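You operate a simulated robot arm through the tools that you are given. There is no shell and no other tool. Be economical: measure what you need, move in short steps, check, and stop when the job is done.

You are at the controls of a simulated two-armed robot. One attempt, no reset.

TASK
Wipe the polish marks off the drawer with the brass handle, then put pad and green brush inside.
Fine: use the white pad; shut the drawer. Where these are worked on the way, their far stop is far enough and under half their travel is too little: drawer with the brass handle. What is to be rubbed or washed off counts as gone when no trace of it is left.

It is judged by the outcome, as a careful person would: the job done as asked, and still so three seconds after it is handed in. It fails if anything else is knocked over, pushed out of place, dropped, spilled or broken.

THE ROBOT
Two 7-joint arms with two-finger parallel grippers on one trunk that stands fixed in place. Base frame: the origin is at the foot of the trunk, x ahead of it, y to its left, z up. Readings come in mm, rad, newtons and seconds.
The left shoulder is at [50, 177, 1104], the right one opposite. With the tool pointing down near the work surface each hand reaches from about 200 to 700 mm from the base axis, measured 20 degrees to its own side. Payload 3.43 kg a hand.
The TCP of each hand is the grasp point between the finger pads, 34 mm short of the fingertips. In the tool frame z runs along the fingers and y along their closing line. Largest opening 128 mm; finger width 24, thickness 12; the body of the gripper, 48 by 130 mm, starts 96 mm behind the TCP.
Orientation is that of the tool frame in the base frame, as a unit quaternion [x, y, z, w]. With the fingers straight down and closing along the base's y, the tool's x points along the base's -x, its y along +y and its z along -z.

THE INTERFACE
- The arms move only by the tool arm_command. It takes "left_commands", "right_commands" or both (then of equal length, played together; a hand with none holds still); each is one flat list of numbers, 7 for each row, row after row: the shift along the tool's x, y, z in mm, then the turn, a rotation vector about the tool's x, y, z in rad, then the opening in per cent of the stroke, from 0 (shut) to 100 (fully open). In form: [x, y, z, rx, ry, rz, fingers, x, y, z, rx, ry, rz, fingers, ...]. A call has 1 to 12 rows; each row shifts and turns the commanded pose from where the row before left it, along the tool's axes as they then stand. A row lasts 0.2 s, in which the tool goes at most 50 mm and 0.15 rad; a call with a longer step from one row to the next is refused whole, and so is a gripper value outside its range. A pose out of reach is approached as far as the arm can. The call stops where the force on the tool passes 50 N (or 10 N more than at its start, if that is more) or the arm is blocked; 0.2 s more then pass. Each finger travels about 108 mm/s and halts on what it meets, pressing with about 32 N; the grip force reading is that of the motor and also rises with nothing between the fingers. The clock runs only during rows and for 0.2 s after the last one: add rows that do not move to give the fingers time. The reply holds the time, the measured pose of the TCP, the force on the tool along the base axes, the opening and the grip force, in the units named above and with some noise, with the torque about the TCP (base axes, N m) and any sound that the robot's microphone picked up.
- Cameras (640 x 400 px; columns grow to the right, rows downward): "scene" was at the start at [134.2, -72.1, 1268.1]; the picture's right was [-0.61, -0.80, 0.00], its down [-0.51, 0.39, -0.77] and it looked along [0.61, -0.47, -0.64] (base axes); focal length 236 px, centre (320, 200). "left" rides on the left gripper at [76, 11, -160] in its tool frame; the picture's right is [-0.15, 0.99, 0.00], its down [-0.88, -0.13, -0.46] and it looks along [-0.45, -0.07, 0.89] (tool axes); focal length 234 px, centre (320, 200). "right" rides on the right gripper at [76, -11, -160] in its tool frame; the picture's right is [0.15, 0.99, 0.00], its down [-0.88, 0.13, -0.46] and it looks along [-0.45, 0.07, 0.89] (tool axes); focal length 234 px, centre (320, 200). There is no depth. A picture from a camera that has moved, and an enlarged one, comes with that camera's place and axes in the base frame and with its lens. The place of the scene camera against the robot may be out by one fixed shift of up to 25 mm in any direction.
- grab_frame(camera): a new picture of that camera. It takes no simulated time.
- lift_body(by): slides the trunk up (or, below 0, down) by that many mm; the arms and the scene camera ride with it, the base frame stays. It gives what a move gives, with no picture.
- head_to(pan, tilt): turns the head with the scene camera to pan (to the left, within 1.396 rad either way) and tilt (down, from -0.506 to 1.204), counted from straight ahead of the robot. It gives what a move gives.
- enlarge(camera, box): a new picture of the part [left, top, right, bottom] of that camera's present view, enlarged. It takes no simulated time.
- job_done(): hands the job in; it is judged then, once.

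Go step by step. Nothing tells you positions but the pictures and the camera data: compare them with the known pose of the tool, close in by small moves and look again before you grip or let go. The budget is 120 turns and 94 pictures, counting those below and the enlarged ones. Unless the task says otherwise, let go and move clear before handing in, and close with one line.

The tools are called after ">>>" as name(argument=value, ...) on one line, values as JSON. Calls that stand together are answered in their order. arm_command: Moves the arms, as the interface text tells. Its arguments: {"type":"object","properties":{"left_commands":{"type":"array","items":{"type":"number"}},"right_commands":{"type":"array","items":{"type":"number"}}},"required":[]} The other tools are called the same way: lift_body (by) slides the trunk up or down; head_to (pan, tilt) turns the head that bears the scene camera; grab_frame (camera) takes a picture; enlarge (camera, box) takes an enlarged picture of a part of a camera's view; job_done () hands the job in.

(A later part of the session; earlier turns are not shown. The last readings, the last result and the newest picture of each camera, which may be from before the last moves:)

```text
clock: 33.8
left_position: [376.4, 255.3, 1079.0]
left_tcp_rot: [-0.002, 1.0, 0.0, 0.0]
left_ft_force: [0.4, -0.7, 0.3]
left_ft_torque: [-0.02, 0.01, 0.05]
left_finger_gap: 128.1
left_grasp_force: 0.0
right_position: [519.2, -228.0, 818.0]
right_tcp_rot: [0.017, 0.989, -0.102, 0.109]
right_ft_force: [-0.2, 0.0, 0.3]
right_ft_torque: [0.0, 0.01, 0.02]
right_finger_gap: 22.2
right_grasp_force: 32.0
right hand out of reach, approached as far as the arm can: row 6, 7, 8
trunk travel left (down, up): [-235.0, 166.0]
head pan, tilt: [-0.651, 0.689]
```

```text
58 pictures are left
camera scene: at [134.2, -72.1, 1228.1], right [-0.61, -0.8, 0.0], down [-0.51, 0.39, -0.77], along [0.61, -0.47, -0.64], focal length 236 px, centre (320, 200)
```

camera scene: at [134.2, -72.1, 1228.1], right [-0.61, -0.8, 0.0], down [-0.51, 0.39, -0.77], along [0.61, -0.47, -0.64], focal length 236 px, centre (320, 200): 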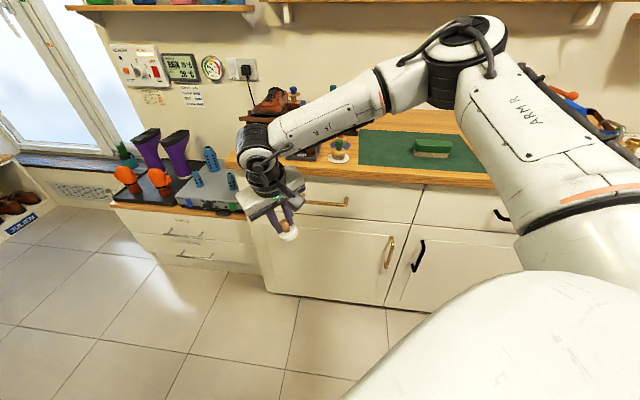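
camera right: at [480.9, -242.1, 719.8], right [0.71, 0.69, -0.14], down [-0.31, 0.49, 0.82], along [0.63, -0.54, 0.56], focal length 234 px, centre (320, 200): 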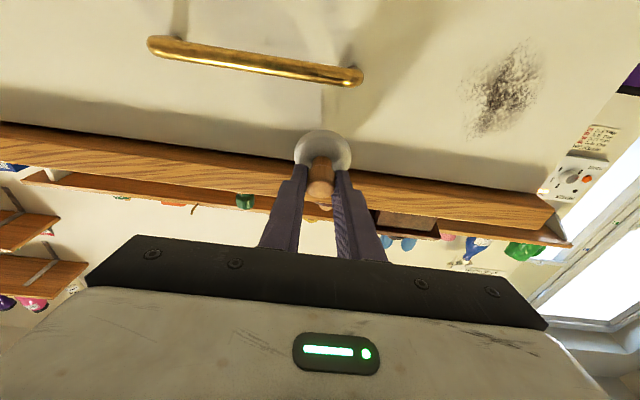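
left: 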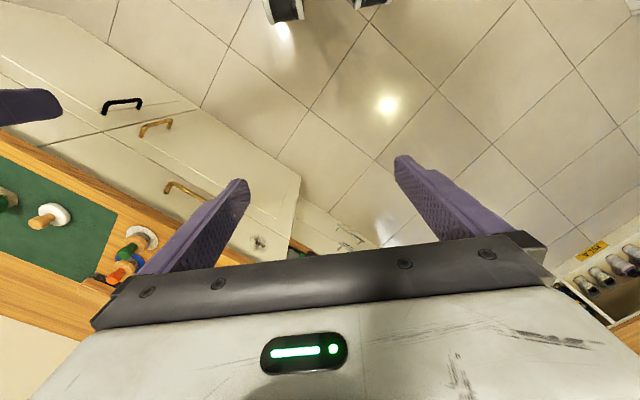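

The elbow seems stuck in its outward posture. I retract the hand toward the body and then try moving inward, to let the elbow drop.

>>> arm_command(right_commands=[45, 0, 0, 0, 0, 0, 0, 45, 0, 0, 0, 0, 0, 0, 45, 0, 0, 0, 0, 0, 0, 0, 40, 0, 0, 0, 0, 0, 0, 40, 0, 0, 0, 0, 0, 0, 40, 0, 0, 0, 0, 0, 0, 40, 0, 0, 0, 0, 0])

>>> grab_frame(camera="scene")

```text
clock: 35.4
left_position: [375.7, 255.1, 1078.1]
left_tcp_rot: [0.0, 1.0, 0.0, 0.0]
left_ft_force: [0.0, -0.5, 0.2]
left_ft_torque: [0.01, -0.03, 0.0]
left_finger_gap: 127.9
left_grasp_force: 0.1
right_position: [386.1, -181.3, 796.8]
right_tcp_rot: [0.017, 0.989, -0.102, 0.108]
right_ft_force: [-0.3, -0.3, 0.5]
right_ft_torque: [0.0, 0.02, 0.0]
right_finger_gap: 22.1
right_grasp_force: 31.7
right hand out of reach, approached as far as the arm can: row 4, 5, 6, 7
trunk travel left (down, up): [-235.0, 166.0]
head pan, tilt: [-0.651, 0.689]
```

```text
57 pictures are left
camera scene: at [134.4, -72.1, 1228.1], right [-0.61, -0.8, 0.0], down [-0.51, 0.39, -0.77], along [0.61, -0.47, -0.64], focal length 236 px, centre (320, 200)
```

scene: 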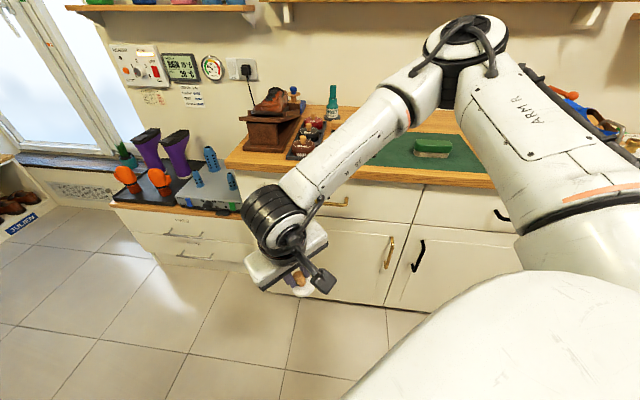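

The right elbow won't swing inward, so I'll wipe with the hand pointing straight ahead (+x) and the pad turned in the grip. First I test whether that hand orientation is reachable in free space.

>>> arm_command(right_commands=[-40, -22, 0, 0, 0, 0, 0, -40, -22, 0, 0, 0, 0, 0, -40, -22, 0, 0, 0, 0, 0, -40, -22, 0, 0, 0, 0, 0, -40, -22, 0, 0, 0, 0, 0])

>>> arm_command(right_commands=[0, 0, 0, 0.0684, -0.0899, -0.0909, 0, 0, 0, 0, 0.0684, -0.0899, -0.0909, 0, 0, 0, 0, 0.0684, -0.0899, -0.0909, 0, 0, 0, 0, 0.0684, -0.0899, -0.0909, 0, 0, 0, 0, 0.0684, -0.0899, -0.0909, 0, 0, 0, 0, 0.0684, -0.0899, -0.0909, 0, 0, 0, 0, 0.0684, -0.0899, -0.0909, 0, 0, 0, 0, 0.0684, -0.0899, -0.0909, 0, 0, 0, 0, 0.0684, -0.0899, -0.0909, 0, 0, 0, 0, 0.0684, -0.0899, -0.0909, 0, 0, 0, 0, 0.0684, -0.0899, -0.0909, 0, 0, 0, 0, 0.0684, -0.0899, -0.0909, 0])

>>> grab_frame(camera="scene")

>>> grab_frame(camera="right")

```text
clock: 36.6
left_position: [375.2, 255.6, 1078.4]
left_tcp_rot: [-0.001, 1.0, -0.001, 0.0]
left_ft_force: [-0.5, -0.4, -0.3]
left_ft_torque: [-0.02, -0.04, 0.02]
left_finger_gap: 127.8
left_grasp_force: 0.0
right_position: [574.2, -293.2, 861.6]
right_tcp_rot: [0.016, 0.989, -0.103, 0.108]
right_ft_force: [0.3, 0.1, 0.1]
right_ft_torque: [0.04, 0.01, 0.01]
right_finger_gap: 22.0
right_grasp_force: 32.5
trunk travel left (down, up): [-235.0, 166.0]
head pan, tilt: [-0.651, 0.689]
```

```text
clock: 39.2
left_position: [375.6, 255.1, 1077.9]
left_tcp_rot: [-0.001, 1.0, 0.0, 0.0]
left_ft_force: [0.8, -0.2, 0.3]
left_ft_torque: [0.01, -0.01, 0.01]
left_finger_gap: 128.2
left_grasp_force: 0.1
right_position: [574.7, -291.9, 861.9]
right_tcp_rot: [-0.358, 0.738, -0.403, 0.405]
right_ft_force: [0.6, 0.7, 0.0]
right_ft_torque: [0.04, 0.02, -0.02]
right_finger_gap: 22.1
right_grasp_force: 31.9
right hand out of reach, approached as far as the arm can: row 10, 11, 12
trunk travel left (down, up): [-235.0, 166.0]
head pan, tilt: [-0.651, 0.689]
```

```text
56 pictures are left
camera scene: at [134.3, -72.1, 1228.1], right [-0.61, -0.8, 0.0], down [-0.51, 0.39, -0.77], along [0.61, -0.47, -0.64], focal length 236 px, centre (320, 200)
```

scene: 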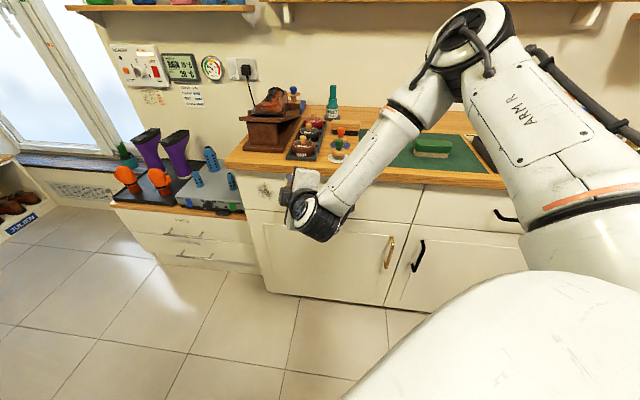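

```text
55 pictures are left
camera right: at [403.1, -311.7, 903.0], right [-0.26, 0.29, -0.92], down [-0.07, 0.95, 0.31], along [0.96, 0.14, -0.23], focal length 234 px, centre (320, 200)
```

right: 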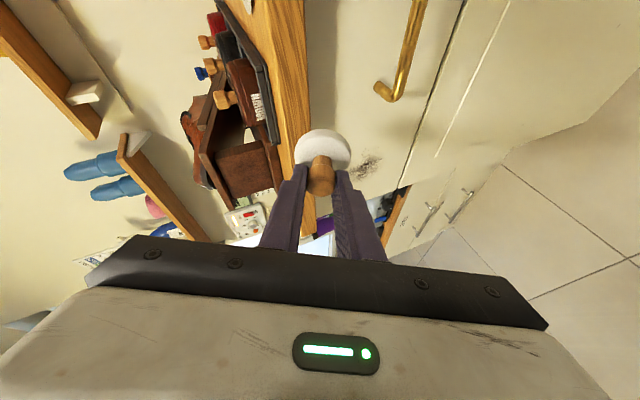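

That orientation is almost reachable and, as gripped, the pad already faces the drawer except for a ~25° downward tilt. I lower the trunk so the wrist bends less, then finish the rotation.

>>> lift_body(by=-200)

>>> arm_command(right_commands=[0, -45, 0, 0, 0, 0, 0, 0, -45, 0, 0, 0, 0, 0, 0, 0, 0, 0.094, 0.023, -0.076, 0, 0, 0, 0, 0.094, 0.023, -0.076, 0, 0, 0, 0, 0.094, 0.023, -0.076, 0, 0, 0, 0, 0.094, 0.023, -0.076, 0])

>>> grab_frame(camera="right")

```text
clock: 41.4
left_position: [374.2, 255.3, 878.6]
left_tcp_rot: [0.0, 1.0, -0.001, 0.0]
left_ft_force: [0.4, 0.6, 0.0]
left_ft_torque: [-0.02, 0.0, 0.02]
left_finger_gap: 127.9
left_grasp_force: 0.1
right_position: [574.3, -289.9, 662.7]
right_tcp_rot: [-0.358, 0.738, -0.403, 0.405]
right_ft_force: [0.3, 0.3, -0.3]
right_ft_torque: [0.02, 0.01, 0.02]
right_finger_gap: 21.9
right_grasp_force: 31.8
trunk travel left (down, up): [-35.0, 366.0]
head pan, tilt: [-0.651, 0.689]
```

```text
clock: 42.8
left_position: [377.0, 254.2, 876.8]
left_tcp_rot: [-0.001, 1.0, 0.001, -0.002]
left_ft_force: [-0.3, 0.4, 0.5]
left_ft_torque: [-0.01, -0.02, 0.0]
left_finger_gap: 127.9
left_grasp_force: 0.0
right_position: [591.0, -328.9, 730.3]
right_tcp_rot: [-0.372, 0.669, -0.525, 0.372]
right_ft_force: [-5.9, 2.4, -35.6]
right_ft_torque: [1.05, 1.27, -0.19]
right_finger_gap: 24.5
right_grasp_force: 32.1
right hand out of reach, approached as far as the arm can: row 5, 6
trunk travel left (down, up): [-35.0, 366.0]
head pan, tilt: [-0.651, 0.689]
```

```text
54 pictures are left
camera right: at [416.2, -330.9, 758.5], right [-0.17, 0.04, -0.98], down [-0.03, 1.0, 0.05], along [0.99, 0.04, -0.17], focal length 234 px, centre (320, 200)
```

right: 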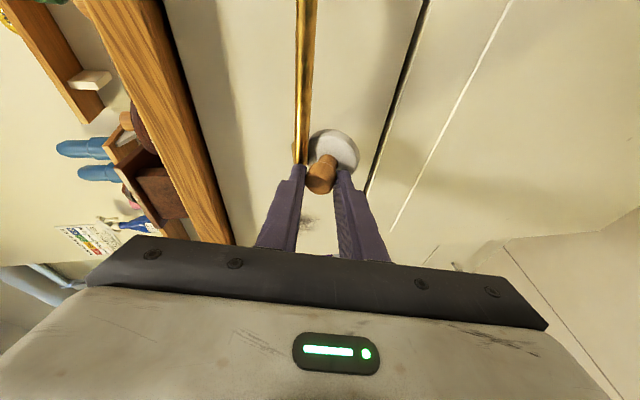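

The pad slipped under the handle and is pressing up on it; I ease down and back, then shift left toward the smudge.

>>> arm_command(right_commands=[0, 15, 0, 0, 0, 0, 0, 0, 15, 0, 0, 0, 0, 0, 0, 0, -30, 0, 0, 0, 0, 0, 0, -30, 0, 0, 0, 0])

>>> grab_frame(camera="right")

```text
clock: 43.8
left_position: [377.6, 255.9, 878.4]
left_tcp_rot: [0.0, 1.0, 0.001, -0.001]
left_ft_force: [0.2, 0.7, 0.2]
left_ft_torque: [-0.01, 0.0, 0.03]
left_finger_gap: 127.9
left_grasp_force: 0.0
right_position: [541.8, -299.8, 748.7]
right_tcp_rot: [-0.37, 0.663, -0.527, 0.383]
right_ft_force: [6.1, 6.6, -21.4]
right_ft_torque: [0.85, 0.67, 0.57]
right_finger_gap: 26.2
right_grasp_force: 31.9
right hand out of reach, approached as far as the arm can: row 1, 2
trunk travel left (down, up): [-35.0, 366.0]
head pan, tilt: [-0.651, 0.689]
```

```text
53 pictures are left
camera right: at [365.5, -303.8, 772.7], right [-0.15, 0.04, -0.99], down [-0.04, 1.0, 0.04], along [0.99, 0.04, -0.15], focal length 234 px, centre (320, 200)
```

right: 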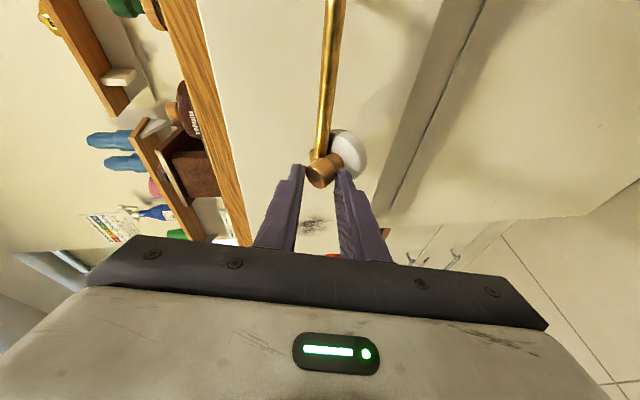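

The pad's rim has hooked behind the handle and the drawer has slid slightly open. I move straight down to unhook.

>>> arm_command(right_commands=[0, 15, 0, 0, 0, 0, 0, 0, 15, 0, 0, 0, 0, 0, 0, 15, 0, 0, 0, 0, 0])

>>> grab_frame(camera="right")

>>> grab_frame(camera="scene")

```text
clock: 44.6
left_position: [375.5, 255.5, 877.9]
left_tcp_rot: [-0.001, 1.0, 0.0, 0.0]
left_ft_force: [-0.1, 0.8, -1.2]
left_ft_torque: [0.02, -0.01, -0.02]
left_finger_gap: 127.9
left_grasp_force: 0.1
right_position: [535.2, -293.7, 724.9]
right_tcp_rot: [-0.364, 0.664, -0.533, 0.378]
right_ft_force: [-0.4, 0.1, 0.3]
right_ft_torque: [0.01, 0.02, 0.04]
right_finger_gap: 25.3
right_grasp_force: 31.9
right hand out of reach, approached as far as the arm can: row 2, 3
trunk travel left (down, up): [-35.0, 366.0]
head pan, tilt: [-0.651, 0.689]
```

```text
52 pictures are left
camera right: at [360.0, -294.2, 749.3], right [-0.14, 0.04, -0.99], down [-0.02, 1.0, 0.04], along [0.99, 0.03, -0.14], focal length 234 px, centre (320, 200)
```

right: 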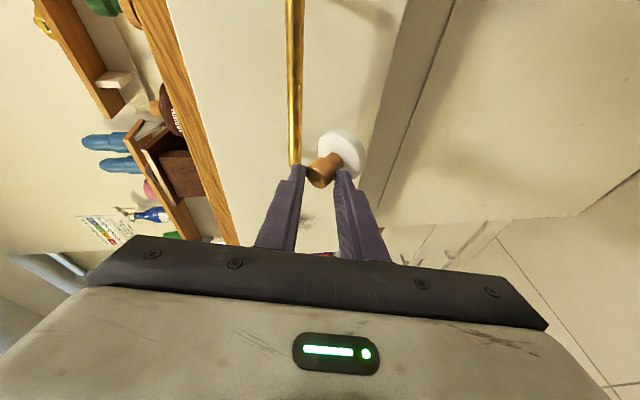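

```text
51 pictures are left
camera scene: at [134.2, -72.1, 1028.2], right [-0.61, -0.8, 0.0], down [-0.51, 0.39, -0.77], along [0.61, -0.47, -0.64], focal length 236 px, centre (320, 200)
```

scene: 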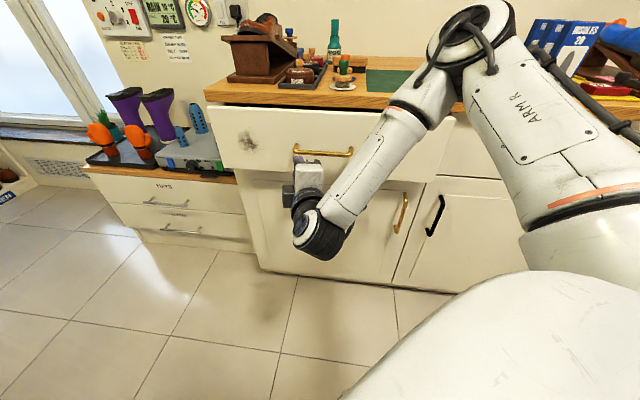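

Unhooked; force is zero and the drawer stands open about 60 mm (pushing will close it). I test how far left toward the smudge this hand pose can go, below handle height.

>>> arm_command(right_commands=[-28, 0, 8, 0, 0, 0, 0, -28, 0, 8, 0, 0, 0, 0, -28, 0, 8, 0, 0, 0, 0, -28, 0, 8, 0, 0, 0, 0])

>>> grab_frame(camera="right")

```text
clock: 45.6
left_position: [376.2, 255.4, 878.3]
left_tcp_rot: [0.0, 1.0, 0.001, 0.0]
left_ft_force: [0.8, 0.2, -0.5]
left_ft_torque: [-0.01, 0.02, -0.01]
left_finger_gap: 128.1
left_grasp_force: 0.0
right_position: [598.4, -257.9, 768.4]
right_tcp_rot: [-0.364, 0.661, -0.533, 0.382]
right_ft_force: [-0.8, 0.6, 0.0]
right_ft_torque: [0.02, 0.03, -0.03]
right_finger_gap: 25.7
right_grasp_force: 32.3
right hand out of reach, approached as far as the arm can: row 1, 2, 3, 4
trunk travel left (down, up): [-35.0, 366.0]
head pan, tilt: [-0.651, 0.689]
```

```text
50 pictures are left
camera right: at [422.2, -258.7, 792.7], right [-0.14, 0.03, -0.99], down [-0.03, 1.0, 0.04], along [0.99, 0.03, -0.14], focal length 234 px, centre (320, 200)
```

right: 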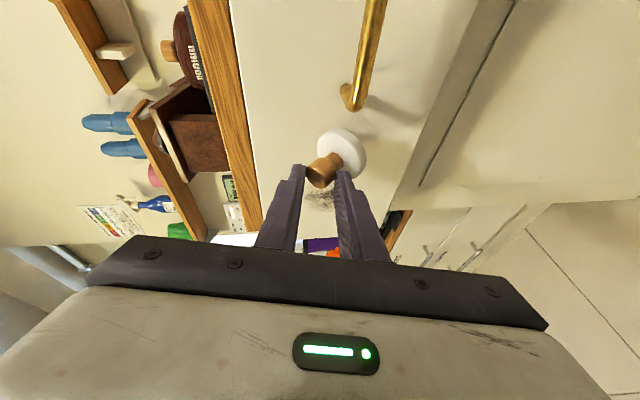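

Moving left works (now past the handle's end), and the rest of the way to the smudge is mostly straight ahead. I push forward, closing the drawer with the pad.

>>> arm_command(right_commands=[-8, 0, 17, 0, 0, 0, 0, -8, 0, 17, 0, 0, 0, 0, -8, 0, 17, 0, 0, 0, 0, -8, 0, 17, 0, 0, 0, 0])

>>> grab_frame(camera="right")

>>> grab_frame(camera="scene")

```text
clock: 46.7
left_position: [375.2, 256.3, 879.0]
left_tcp_rot: [-0.001, 1.0, -0.001, 0.001]
left_ft_force: [-0.4, 0.4, 0.5]
left_ft_torque: [-0.01, -0.03, -0.03]
left_finger_gap: 128.0
left_grasp_force: 0.0
right_position: [655.6, -274.6, 775.1]
right_tcp_rot: [-0.373, 0.66, -0.527, 0.384]
right_ft_force: [-7.5, 6.8, 0.9]
right_ft_torque: [0.06, 0.11, -0.01]
right_finger_gap: 25.4
right_grasp_force: 31.7
right hand out of reach, approached as far as the arm can: row 1, 2, 3, 4
trunk travel left (down, up): [-35.0, 366.0]
head pan, tilt: [-0.651, 0.689]
stopped in row 4 (right hand): the force on the tool passed its limit at 51 N (the readings are from after the stop); the commanded pose is now the measured one
```

```text
49 pictures are left
camera right: at [480.8, -278.6, 801.3], right [-0.15, 0.03, -0.99], down [-0.05, 1.0, 0.04], along [0.99, 0.05, -0.15], focal length 234 px, centre (320, 200)
```

right: 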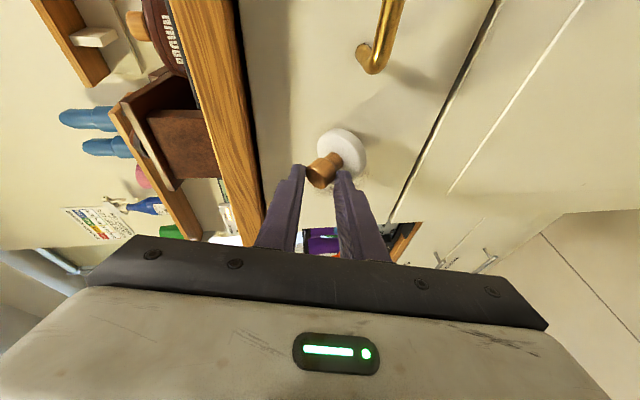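

```text
48 pictures are left
camera scene: at [133.6, -71.6, 1028.3], right [-0.61, -0.8, 0.0], down [-0.51, 0.39, -0.77], along [0.61, -0.47, -0.64], focal length 236 px, centre (320, 200)
```

scene: 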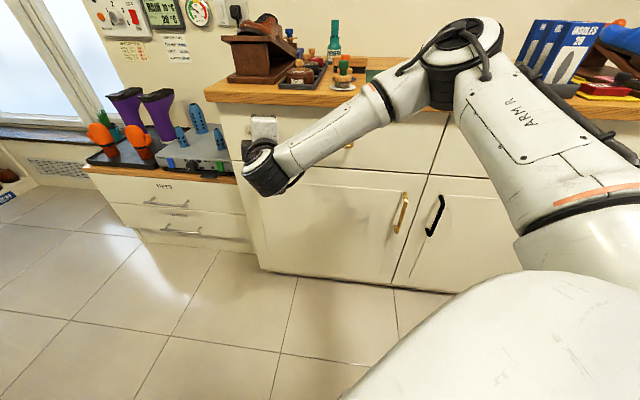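

The drawer is shut and the pad presses the front just right of the smudge. I slide left along the front across it.

>>> arm_command(right_commands=[-14, 1, 5, 0, 0, 0, 0, -14, 1, 5, 0, 0, 0, 0, -14, 1, 5, 0, 0, 0, 0])

>>> grab_frame(camera="right")

>>> enlarge(camera="scene", box=[200, 70, 360, 170])

```text
clock: 47.5
left_position: [374.2, 256.9, 877.5]
left_tcp_rot: [-0.002, 1.0, 0.0, 0.001]
left_ft_force: [-0.3, -0.1, -1.2]
left_ft_torque: [-0.01, 0.0, 0.01]
left_finger_gap: 128.0
left_grasp_force: 0.2
right_position: [657.0, -274.7, 774.5]
right_tcp_rot: [-0.373, 0.661, -0.527, 0.383]
right_ft_force: [-12.1, 14.8, 0.5]
right_ft_torque: [0.24, 0.21, 0.25]
right_finger_gap: 25.4
right_grasp_force: 32.5
right hand out of reach, approached as far as the arm can: row 1, 2, 3
trunk travel left (down, up): [-35.0, 366.0]
head pan, tilt: [-0.651, 0.689]
```

```text
47 pictures are left
camera right: at [480.9, -278.6, 801.0], right [-0.15, 0.03, -0.99], down [-0.05, 1.0, 0.04], along [0.99, 0.05, -0.15], focal length 234 px, centre (320, 200)
```

right: 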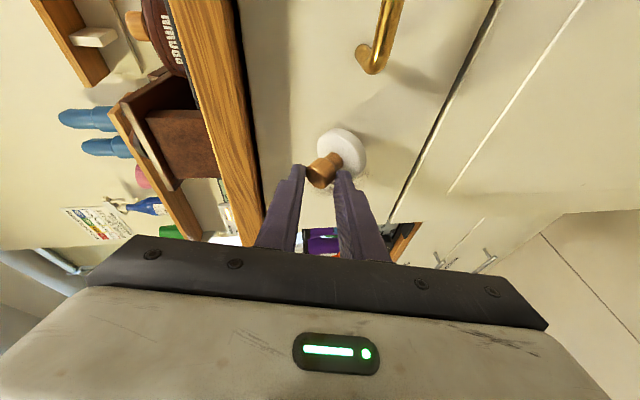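

```text
4.00 times, centred on (280, 120) of scene
camera zoom: at [133.5, -71.2, 1028.3], right [-0.61, -0.8, 0.0], down [-0.51, 0.39, -0.77], along [0.61, -0.47, -0.64], focal length 944 px, centre (480, 520)
```

zoom: 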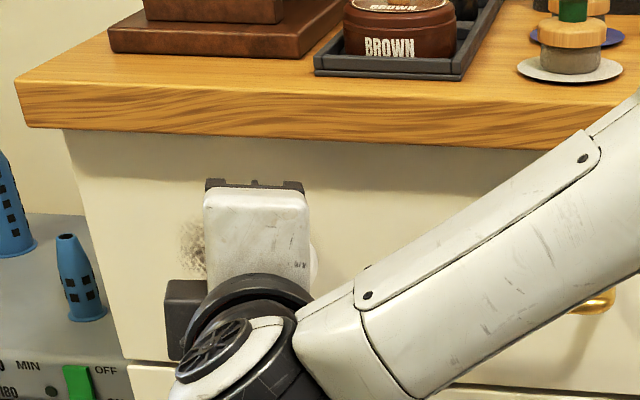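

Left motion is blocked by the arm's limit, so I turn the hand left while the pad stays pressed flat (it can pivot in the grip), which frees room to slide left.

>>> arm_command(right_commands=[0, 0, 0, 0, -0.1, 0, 0, 0, 0, 0, 0, -0.1, 0, 0, 0, 0, 0, 0, -0.1, 0, 0, -8, 0, 3, 0, -0.1, 0, 0, -10, 0, 3, 0, 0, 0, 0])

>>> grab_frame(camera="right")

```text
clock: 48.7
left_position: [376.0, 255.4, 877.9]
left_tcp_rot: [-0.001, 1.0, 0.0, -0.001]
left_ft_force: [0.1, -0.8, -0.7]
left_ft_torque: [0.02, -0.01, 0.0]
left_finger_gap: 128.1
left_grasp_force: 0.0
right_position: [652.6, -269.7, 806.4]
right_tcp_rot: [-0.42, 0.627, -0.487, 0.439]
right_ft_force: [-0.4, 0.1, -0.4]
right_ft_torque: [0.01, -0.01, -0.01]
right_finger_gap: 25.3
right_grasp_force: 32.2
right hand out of reach, approached as far as the arm can: row 2, 3, 4
trunk travel left (down, up): [-35.0, 366.0]
head pan, tilt: [-0.651, 0.689]
```

```text
45 pictures are left
camera right: at [480.1, -305.7, 828.3], right [-0.14, 0.03, -0.99], down [-0.22, 0.97, 0.06], along [0.97, 0.23, -0.12], focal length 234 px, centre (320, 200)
```

right: 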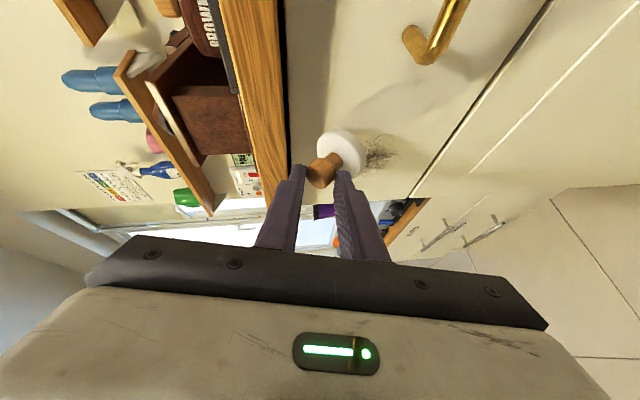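

The pad is now just above the smudge (smudge visible below it). I move down onto it and press.

>>> arm_command(right_commands=[2, 15, 2, 0, 0, 0, 0, 2, 15, 2, 0, 0, 0, 0, 4, -1.5, 7, 0, 0, 0, 0, 4, -1.5, 7, 0, 0, 0, 0])

>>> grab_frame(camera="right")

```text
clock: 49.7
left_position: [372.5, 257.4, 877.9]
left_tcp_rot: [-0.001, 1.0, -0.001, 0.002]
left_ft_force: [0.5, 0.2, 0.0]
left_ft_torque: [-0.01, 0.02, 0.03]
left_finger_gap: 127.9
left_grasp_force: 0.0
right_position: [658.9, -273.2, 800.5]
right_tcp_rot: [-0.425, 0.627, -0.483, 0.439]
right_ft_force: [-42.9, 19.9, 1.7]
right_ft_torque: [0.28, 0.65, -0.64]
right_finger_gap: 25.3
right_grasp_force: 32.5
right hand out of reach, approached as far as the arm can: row 1, 2
trunk travel left (down, up): [-35.0, 366.0]
head pan, tilt: [-0.651, 0.689]
```

```text
44 pictures are left
camera right: at [487.5, -311.3, 823.4], right [-0.15, 0.03, -0.99], down [-0.23, 0.97, 0.07], along [0.96, 0.24, -0.14], focal length 234 px, centre (320, 200)
```

right: 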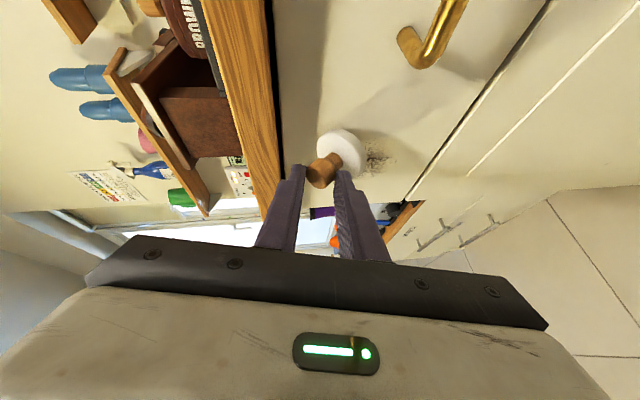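

Vertical motion can be done with the trunk instead: I ease pressure slightly and slide down 30 mm with the trunk.

>>> arm_command(right_commands=[-1.5, 0, -3, 0, 0, 0, 0])

>>> lift_body(by=-34)

>>> grab_frame(camera="right")

```text
clock: 50.1
left_position: [373.4, 255.5, 879.1]
left_tcp_rot: [-0.001, 1.0, 0.0, 0.001]
left_ft_force: [0.0, -0.3, -0.7]
left_ft_torque: [0.0, 0.0, -0.03]
left_finger_gap: 127.9
left_grasp_force: 0.0
right_position: [658.4, -273.6, 799.7]
right_tcp_rot: [-0.425, 0.627, -0.483, 0.439]
right_ft_force: [-17.1, 20.0, -3.2]
right_ft_torque: [0.46, 0.45, 0.44]
right_finger_gap: 25.6
right_grasp_force: 31.9
trunk travel left (down, up): [-35.0, 366.0]
head pan, tilt: [-0.651, 0.689]
```

```text
clock: 50.9
left_position: [376.5, 256.6, 843.2]
left_tcp_rot: [-0.001, 1.0, 0.001, 0.0]
left_ft_force: [-0.1, -0.2, -0.2]
left_ft_torque: [0.0, -0.01, 0.0]
left_finger_gap: 127.8
left_grasp_force: 0.1
right_position: [660.7, -281.4, 765.2]
right_tcp_rot: [-0.418, 0.631, -0.487, 0.436]
right_ft_force: [0.5, 0.4, 0.4]
right_ft_torque: [-0.03, 0.05, -0.01]
right_finger_gap: 22.1
right_grasp_force: 31.7
trunk travel left (down, up): [-1.0, 400.0]
head pan, tilt: [-0.651, 0.689]
```

```text
43 pictures are left
camera right: at [488.3, -315.4, 788.3], right [-0.14, 0.03, -0.99], down [-0.21, 0.98, 0.06], along [0.97, 0.22, -0.13], focal length 234 px, centre (320, 200)
```

right: 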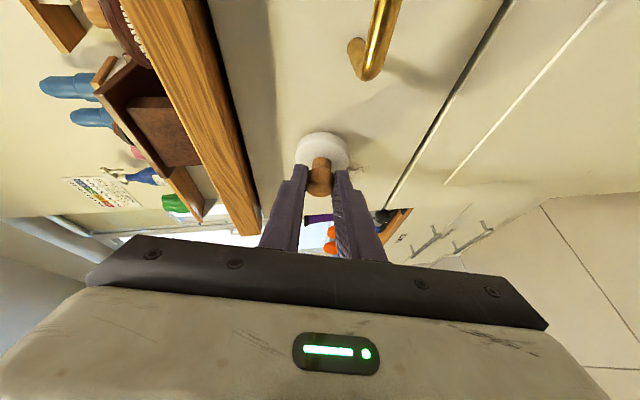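

The pad has squared up nicely in the grip. I press again and slide left with a bit more hand yaw.

>>> arm_command(right_commands=[3, -1, 5, 0, 0, 0, 0, -8, 0, 5, 0, -0.06, 0, 0, -8, 0, 5, 0, -0.06, 0, 0, -8, 0, 5, 0, -0.06, 0, 0])

>>> grab_frame(camera="right")

>>> enlarge(camera="scene", box=[200, 70, 360, 170])

```text
clock: 51.9
left_position: [375.1, 255.7, 844.2]
left_tcp_rot: [0.0, 1.0, -0.001, 0.001]
left_ft_force: [0.6, 0.2, 0.0]
left_ft_torque: [-0.01, 0.02, 0.02]
left_finger_gap: 127.7
left_grasp_force: 0.0
right_position: [665.0, -280.8, 766.5]
right_tcp_rot: [-0.421, 0.63, -0.484, 0.437]
right_ft_force: [-14.2, 9.1, -4.7]
right_ft_torque: [0.05, 0.06, 0.02]
right_finger_gap: 21.9
right_grasp_force: 32.2
right hand out of reach, approached as far as the arm can: row 2, 3, 4
trunk travel left (down, up): [-1.0, 400.0]
head pan, tilt: [-0.651, 0.689]
```

```text
42 pictures are left
camera right: at [492.2, -316.6, 789.1], right [-0.14, 0.03, -0.99], down [-0.22, 0.97, 0.06], along [0.96, 0.23, -0.13], focal length 234 px, centre (320, 200)
```

right: 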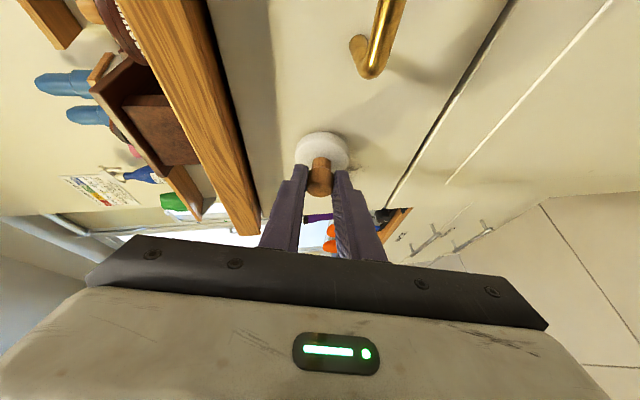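

```text
4.00 times, centred on (280, 120) of scene
camera zoom: at [133.8, -71.7, 994.2], right [-0.61, -0.8, 0.0], down [-0.51, 0.39, -0.77], along [0.61, -0.47, -0.64], focal length 944 px, centre (480, 520)
```

zoom: 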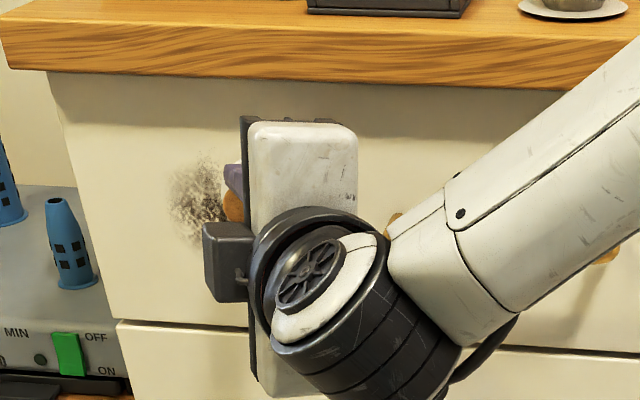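

The smudge lies ~40 mm further left than the pad now. Hand roll may be the limiting joint, so I back off slightly, roll about the pad axis, and try left again.

>>> arm_command(right_commands=[-3, 0, -6, 0, 0, 0, 0, 0, 0, 0, 0.069, -0.027, 0.119, 0, 0, 0, 0, 0.069, -0.027, 0.119, 0, 0, 0, 0, 0.069, -0.027, 0.119, 0, -10, 0, 4, 0, 0, 0, 0, -10, 0, 4, 0, 0, 0, 0, -10, 0, 4, 0, 0, 0, 0])

>>> grab_frame(camera="right")

```text
clock: 53.5
left_position: [375.8, 254.8, 843.6]
left_tcp_rot: [0.0, 1.0, 0.0, 0.0]
left_ft_force: [-1.1, 0.2, 0.6]
left_ft_torque: [-0.01, 0.02, -0.02]
left_finger_gap: 128.1
left_grasp_force: 0.1
right_position: [665.4, -256.4, 804.6]
right_tcp_rot: [-0.371, 0.638, -0.475, 0.479]
right_ft_force: [-0.2, 0.0, -0.5]
right_ft_torque: [0.01, -0.01, 0.01]
right_finger_gap: 22.0
right_grasp_force: 31.9
right hand out of reach, approached as far as the arm can: row 2, 3, 4
trunk travel left (down, up): [-1.0, 400.0]
head pan, tilt: [-0.651, 0.689]
```

```text
40 pictures are left
camera right: at [491.6, -289.8, 809.5], right [-0.06, 0.14, -0.99], down [-0.21, 0.97, 0.15], along [0.98, 0.21, -0.03], focal length 234 px, centre (320, 200)
```

right: 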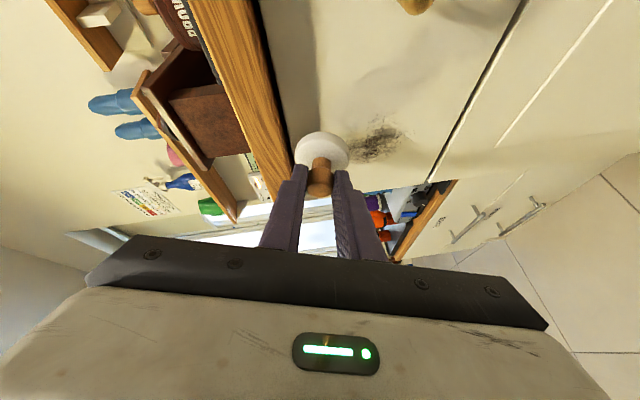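

That freed it: the pad is now left-above the smudge. I move down and slightly left.

>>> arm_command(right_commands=[-3.4, 14, 5, 0, 0, 0, 0, -3.4, 14, 5, 0, 0, 0, 0, -3.4, 14, 5, 0, 0, 0, 0])

>>> grab_frame(camera="right")

```text
clock: 54.3
left_position: [376.0, 256.1, 845.0]
left_tcp_rot: [-0.001, 1.0, 0.0, 0.0]
left_ft_force: [1.0, 0.0, 0.6]
left_ft_torque: [0.0, 0.03, -0.03]
left_finger_gap: 128.0
left_grasp_force: 0.0
right_position: [676.0, -243.6, 786.9]
right_tcp_rot: [-0.371, 0.642, -0.473, 0.475]
right_ft_force: [-0.1, -0.3, -0.5]
right_ft_torque: [0.04, 0.0, 0.02]
right_finger_gap: 22.2
right_grasp_force: 31.7
right hand out of reach, approached as far as the arm can: row 2, 3
trunk travel left (down, up): [-1.0, 400.0]
head pan, tilt: [-0.651, 0.689]
```

```text
39 pictures are left
camera right: at [502.1, -275.3, 793.1], right [-0.07, 0.14, -0.99], down [-0.2, 0.97, 0.15], along [0.98, 0.21, -0.04], focal length 234 px, centre (320, 200)
```

right: 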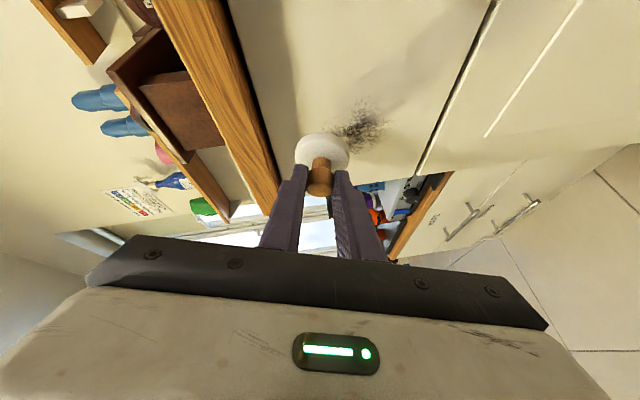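

The smudge is now ~30 mm below and slightly right of the pad. I move down-right and press in.

>>> arm_command(right_commands=[6.8, 10, -1.6, 0, 0, 0, 0, 6.8, 10, -1.6, 0, 0, 0, 0, 5, 10, 0, 0, 0, 0, 0, 2, -1, 4.3, 0, 0, 0, 0, 2, -1, 4.3, 0, 0, 0, 0])

>>> grab_frame(camera="right")

```text
clock: 55.5
left_position: [375.7, 255.8, 844.7]
left_tcp_rot: [-0.001, 1.0, 0.0, 0.0]
left_ft_force: [1.1, -0.3, 0.5]
left_ft_torque: [-0.01, -0.02, 0.02]
left_finger_gap: 128.0
left_grasp_force: 0.1
right_position: [670.9, -257.0, 788.2]
right_tcp_rot: [-0.369, 0.642, -0.473, 0.478]
right_ft_force: [-0.5, -0.3, 0.2]
right_ft_torque: [0.01, -0.02, 0.01]
right_finger_gap: 22.3
right_grasp_force: 31.5
right hand out of reach, approached as far as the arm can: row 1, 2, 3
trunk travel left (down, up): [-1.0, 400.0]
head pan, tilt: [-0.651, 0.689]
```

```text
38 pictures are left
camera right: at [496.6, -289.7, 793.5], right [-0.06, 0.14, -0.99], down [-0.2, 0.97, 0.15], along [0.98, 0.21, -0.03], focal length 234 px, centre (320, 200)
```

right: 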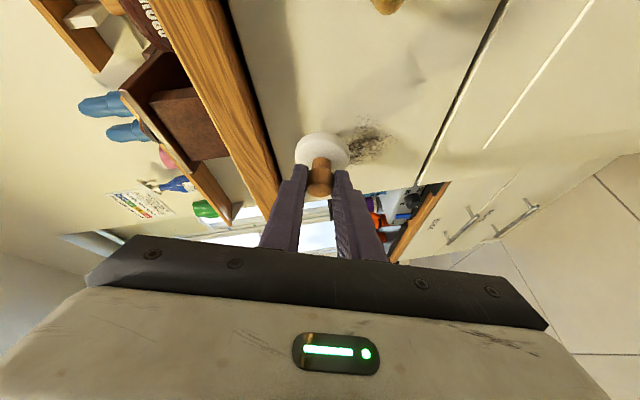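

I let the hand tilt slightly downward to get lower, then press.

>>> arm_command(right_commands=[0, 5, 0, -0.1, 0, 0, 0, 2, 12, 0, -0.06, 0, 0, 0, 2, 12, 0, 0, 0, 0, 0, 3, -1, 6, 0, 0, 0, 0, 3, -1, 6, 0, 0, 0, 0])

>>> grab_frame(camera="right")

```text
clock: 56.7
left_position: [376.4, 255.7, 844.2]
left_tcp_rot: [-0.001, 1.0, 0.0, 0.0]
left_ft_force: [1.0, 0.0, 0.3]
left_ft_torque: [-0.05, 0.01, 0.02]
left_finger_gap: 127.8
left_grasp_force: 0.0
right_position: [676.8, -260.5, 754.3]
right_tcp_rot: [-0.408, 0.674, -0.423, 0.448]
right_ft_force: [-0.1, 0.3, -0.8]
right_ft_torque: [0.03, 0.03, 0.01]
right_finger_gap: 22.4
right_grasp_force: 31.6
trunk travel left (down, up): [-1.0, 400.0]
head pan, tilt: [-0.651, 0.689]
```

```text
37 pictures are left
camera right: at [507.0, -302.0, 782.4], right [-0.21, 0.17, -0.96], down [-0.22, 0.95, 0.22], along [0.95, 0.26, -0.16], focal length 234 px, centre (320, 200)
```

right: 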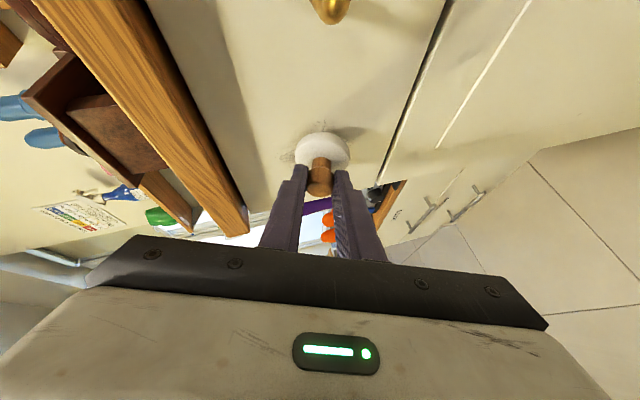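

The pad now sits over the smudge within reach. I press and scrub a first pattern.

>>> arm_command(right_commands=[3.8, -2.7, 6.5, 0, 0, 0, 0, 1.5, -1, 2.5, 0, 0, 0, 0, -10.1, 1.2, 6.3, 0, 0, 0, 0, -10.1, 1.2, 6.3, 0, 0, 0, 0, -3.1, -11.2, -2.9, 0, 0, 0, 0, 10.1, -1.2, -6.3, 0, 0, 0, 0, 10.1, -1.2, -6.3, 0, 0, 0, 0, 10.1, -1.2, -6.3, 0, 0, 0, 0, -3.1, -11.2, -2.9, 0, 0, 0, 0, -10.1, 1.2, 6.3, 0, 0, 0, 0, -10.1, 1.2, 6.3, 0, 0, 0, 0])

>>> grab_frame(camera="right")

```text
clock: 59.1
left_position: [374.9, 254.4, 845.3]
left_tcp_rot: [-0.001, 1.0, -0.001, 0.001]
left_ft_force: [-0.5, -0.6, -0.5]
left_ft_torque: [-0.01, 0.01, -0.05]
left_finger_gap: 127.8
left_grasp_force: 0.1
right_position: [692.2, -259.1, 777.2]
right_tcp_rot: [-0.407, 0.674, -0.423, 0.448]
right_ft_force: [-23.4, 10.0, -4.4]
right_ft_torque: [0.1, 0.08, -0.3]
right_finger_gap: 22.1
right_grasp_force: 31.8
trunk travel left (down, up): [-1.0, 400.0]
head pan, tilt: [-0.651, 0.689]
```

```text
36 pictures are left
camera right: at [521.4, -300.7, 806.5], right [-0.21, 0.17, -0.96], down [-0.22, 0.95, 0.22], along [0.95, 0.26, -0.16], focal length 234 px, centre (320, 200)
```

right: 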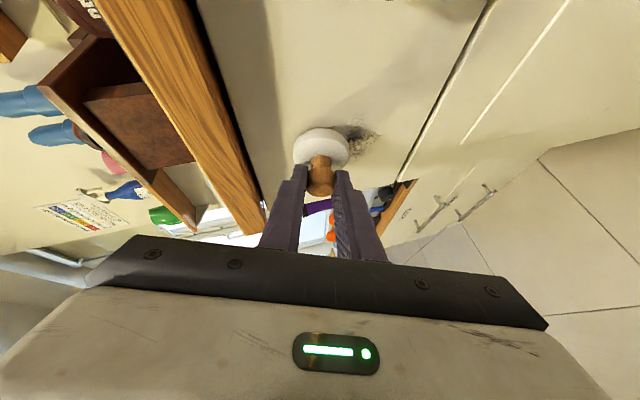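

Pressing at ~25 N works and the upper part seems cleaner; the rest is below. I scrub lower rows.

>>> arm_command(right_commands=[3.1, 11.2, 2.9, 0, 0, 0, 0, 3.1, 11.2, 2.9, 0, 0, 0, 0, 3.1, 11.2, 2.9, 0, 0, 0, 0, 10.1, -1.2, -6.3, 0, 0, 0, 0, 10.1, -1.2, -6.3, 0, 0, 0, 0, -3.1, -11.2, -2.9, 0, 0, 0, 0, -10.1, 1.2, 6.3, 0, 0, 0, 0, -10.1, 1.2, 6.3, 0, 0, 0, 0, -10.1, 1.2, 6.3, 0, 0, 0, 0, -10.1, 1.2, 6.3, 0, 0, 0, 0, 3.1, 11.2, 2.9, 0, 0, 0, 0, 10.1, -1.2, -6.3, 0, 0, 0, 0])

>>> grab_frame(camera="right")

```text
clock: 61.7
left_position: [375.3, 255.6, 843.7]
left_tcp_rot: [-0.001, 1.0, -0.001, 0.0]
left_ft_force: [0.1, 0.4, -0.5]
left_ft_torque: [-0.03, 0.03, 0.0]
left_finger_gap: 128.0
left_grasp_force: 0.0
right_position: [701.5, -251.2, 742.7]
right_tcp_rot: [-0.408, 0.674, -0.422, 0.448]
right_ft_force: [-3.9, 10.7, 0.2]
right_ft_torque: [-0.09, -0.03, 0.31]
right_finger_gap: 22.2
right_grasp_force: 32.1
trunk travel left (down, up): [-1.0, 400.0]
head pan, tilt: [-0.651, 0.689]
```

```text
35 pictures are left
camera right: at [531.4, -291.9, 770.6], right [-0.21, 0.17, -0.96], down [-0.22, 0.95, 0.22], along [0.95, 0.26, -0.16], focal length 234 px, centre (320, 200)
```

right: 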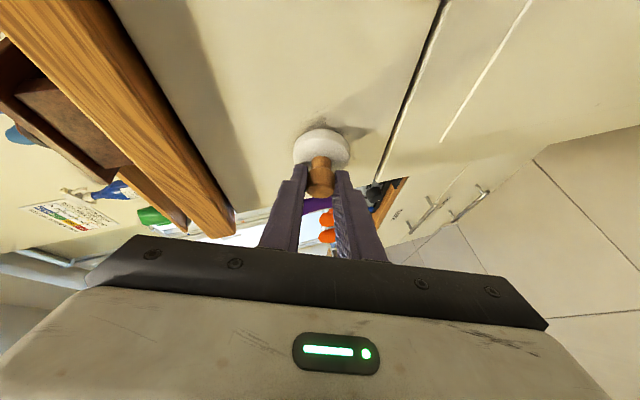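

The visible area around the pad looks clean. I back off to inspect the whole front.

>>> arm_command(right_commands=[0, 0, -40, 0, 0, 0, 0, 25, 0, -30, 0, 0, 0, 0])

>>> grab_frame(camera="right")

>>> enlarge(camera="scene", box=[200, 70, 360, 170])

```text
clock: 62.3
left_position: [376.4, 255.6, 845.2]
left_tcp_rot: [-0.001, 1.0, -0.001, 0.0]
left_ft_force: [0.9, -0.2, 0.9]
left_ft_torque: [0.02, -0.01, -0.03]
left_finger_gap: 128.0
left_grasp_force: 0.1
right_position: [629.2, -260.2, 752.9]
right_tcp_rot: [-0.406, 0.675, -0.423, 0.447]
right_ft_force: [0.0, -0.2, -0.5]
right_ft_torque: [0.01, -0.03, 0.03]
right_finger_gap: 22.2
right_grasp_force: 32.4
trunk travel left (down, up): [-1.0, 400.0]
head pan, tilt: [-0.651, 0.689]
```

```text
34 pictures are left
camera right: at [458.6, -301.8, 781.0], right [-0.21, 0.17, -0.96], down [-0.22, 0.95, 0.22], along [0.95, 0.25, -0.16], focal length 234 px, centre (320, 200)
```

right: 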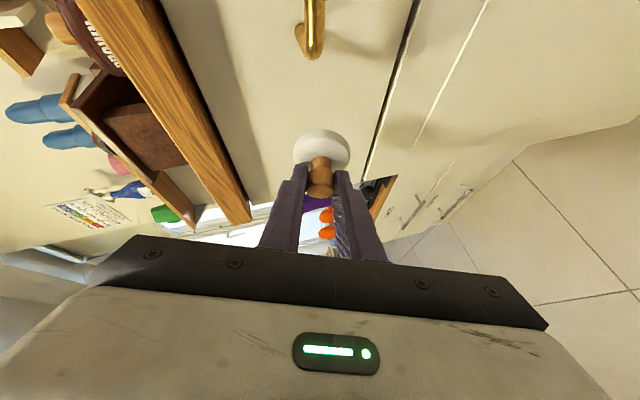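

```text
4.00 times, centred on (280, 120) of scene
camera zoom: at [134.4, -71.9, 994.1], right [-0.61, -0.8, 0.0], down [-0.51, 0.39, -0.77], along [0.61, -0.47, -0.64], focal length 944 px, centre (480, 520)
```

zoom: 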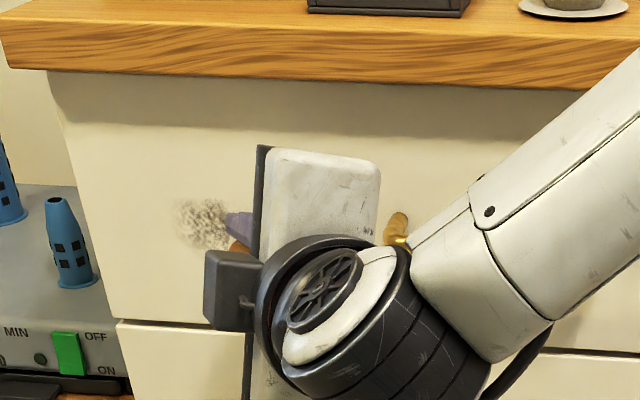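

A faint trace remains, so more scrubbing is needed. I press again and do broader strokes, upward rows first and then downward rows.

>>> arm_command(right_commands=[5, -7.2, 22.9, 0, 0, 0, 0, 5.5, -7.8, 24.5, 0, 0, 0, 0, -16.9, 2, 10.5, 0, 0, 0, 0, -16.9, 2, 10.5, 0, 0, 0, 0, -2.6, -9.4, -2.4, 0, 0, 0, 0, 16.9, -2, -10.5, 0, 0, 0, 0, 16.9, -2, -10.5, 0, 0, 0, 0, -2.6, -9.4, -2.4, 0, 0, 0, 0, -16.9, 2, 10.5, 0, 0, 0, 0, -16.9, 2, 10.5, 0, 0, 0, 0])

>>> arm_command(right_commands=[16.9, -2, -10.5, 0, 0, 0, 0, 16.9, -2, -10.5, 0, 0, 0, 0, 2.6, 9.4, 2.4, 0, 0, 0, 0, 2.6, 9.4, 2.4, 0, 0, 0, 0, -16.9, 2, 10.5, 0, 0, 0, 0, -16.9, 2, 10.5, 0, 0, 0, 0, 2.6, 9.4, 2.4, 0, 0, 0, 0, 16.9, -2, -10.5, 0, 0, 0, 0, 16.9, -2, -10.5, 0, 0, 0, 0, 2.6, 9.4, 2.4, 0, 0, 0, 0, -16.9, 2, 10.5, 0, 0, 0, 0, -16.9, 2, 10.5, 0, 0, 0, 0])

>>> enlarge(camera="scene", box=[200, 70, 360, 170])

```text
clock: 64.5
left_position: [374.4, 255.9, 845.0]
left_tcp_rot: [0.0, 1.0, 0.0, 0.001]
left_ft_force: [-0.1, -0.1, 1.0]
left_ft_torque: [-0.02, -0.01, -0.02]
left_finger_gap: 128.0
left_grasp_force: 0.2
right_position: [699.6, -255.2, 772.9]
right_tcp_rot: [-0.409, 0.674, -0.422, 0.448]
right_ft_force: [-25.3, 10.1, -1.4]
right_ft_torque: [-0.02, -0.09, -0.34]
right_finger_gap: 22.2
right_grasp_force: 31.1
trunk travel left (down, up): [-1.0, 400.0]
head pan, tilt: [-0.651, 0.689]
```

```text
clock: 67.1
left_position: [374.8, 256.4, 844.6]
left_tcp_rot: [0.0, 1.0, -0.001, 0.001]
left_ft_force: [-0.1, 0.5, -0.2]
left_ft_torque: [-0.02, 0.01, -0.04]
left_finger_gap: 127.8
left_grasp_force: 0.1
right_position: [699.7, -255.1, 730.8]
right_tcp_rot: [-0.408, 0.676, -0.42, 0.447]
right_ft_force: [-20.5, 8.6, -3.3]
right_ft_torque: [0.04, 0.03, -0.33]
right_finger_gap: 21.8
right_grasp_force: 32.3
trunk travel left (down, up): [-1.0, 400.0]
head pan, tilt: [-0.651, 0.689]
```

```text
4.00 times, centred on (280, 120) of scene
camera zoom: at [133.3, -71.8, 994.2], right [-0.61, -0.8, 0.0], down [-0.51, 0.39, -0.77], along [0.61, -0.47, -0.64], focal length 944 px, centre (480, 520)
```

zoom: 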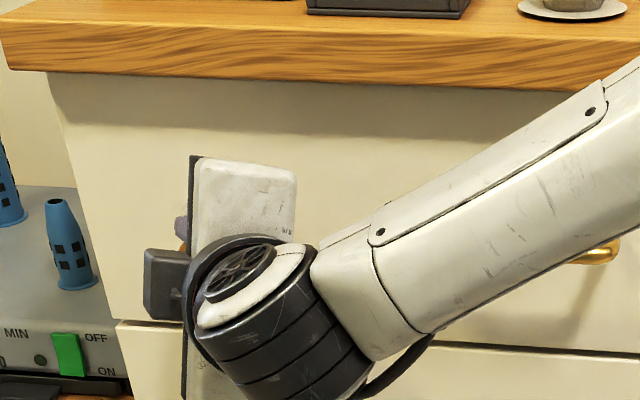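

I back off to inspect again.

>>> arm_command(right_commands=[0, 0, -45, 0, 0, 0, 0, 35, 0, -30, 0, 0, 0, 0])

>>> enlarge(camera="scene", box=[200, 70, 300, 150])

```text
clock: 67.7
left_position: [374.1, 255.7, 844.7]
left_tcp_rot: [-0.001, 1.0, 0.0, 0.0]
left_ft_force: [0.0, 0.9, 0.9]
left_ft_torque: [0.0, 0.03, -0.01]
left_finger_gap: 128.2
left_grasp_force: 0.1
right_position: [620.3, -274.8, 740.3]
right_tcp_rot: [-0.406, 0.675, -0.422, 0.448]
right_ft_force: [0.3, 0.2, -0.2]
right_ft_torque: [0.02, 0.01, 0.03]
right_finger_gap: 21.6
right_grasp_force: 31.8
trunk travel left (down, up): [-1.0, 400.0]
head pan, tilt: [-0.651, 0.689]
```

```text
5.00 times, centred on (250, 110) of scene
camera zoom: at [134.4, -71.9, 994.1], right [-0.61, -0.8, 0.0], down [-0.51, 0.39, -0.77], along [0.61, -0.47, -0.64], focal length 1180 px, centre (670, 650)
```

zoom: 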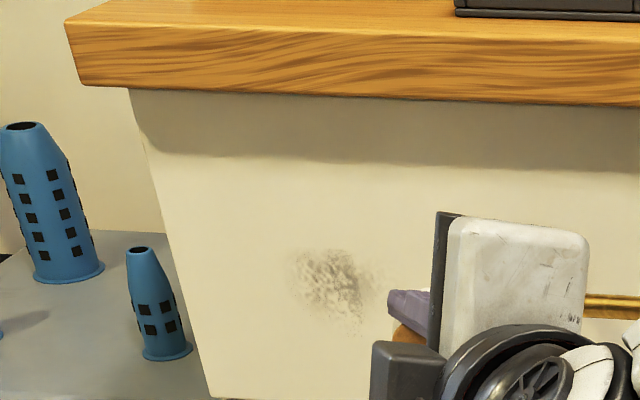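

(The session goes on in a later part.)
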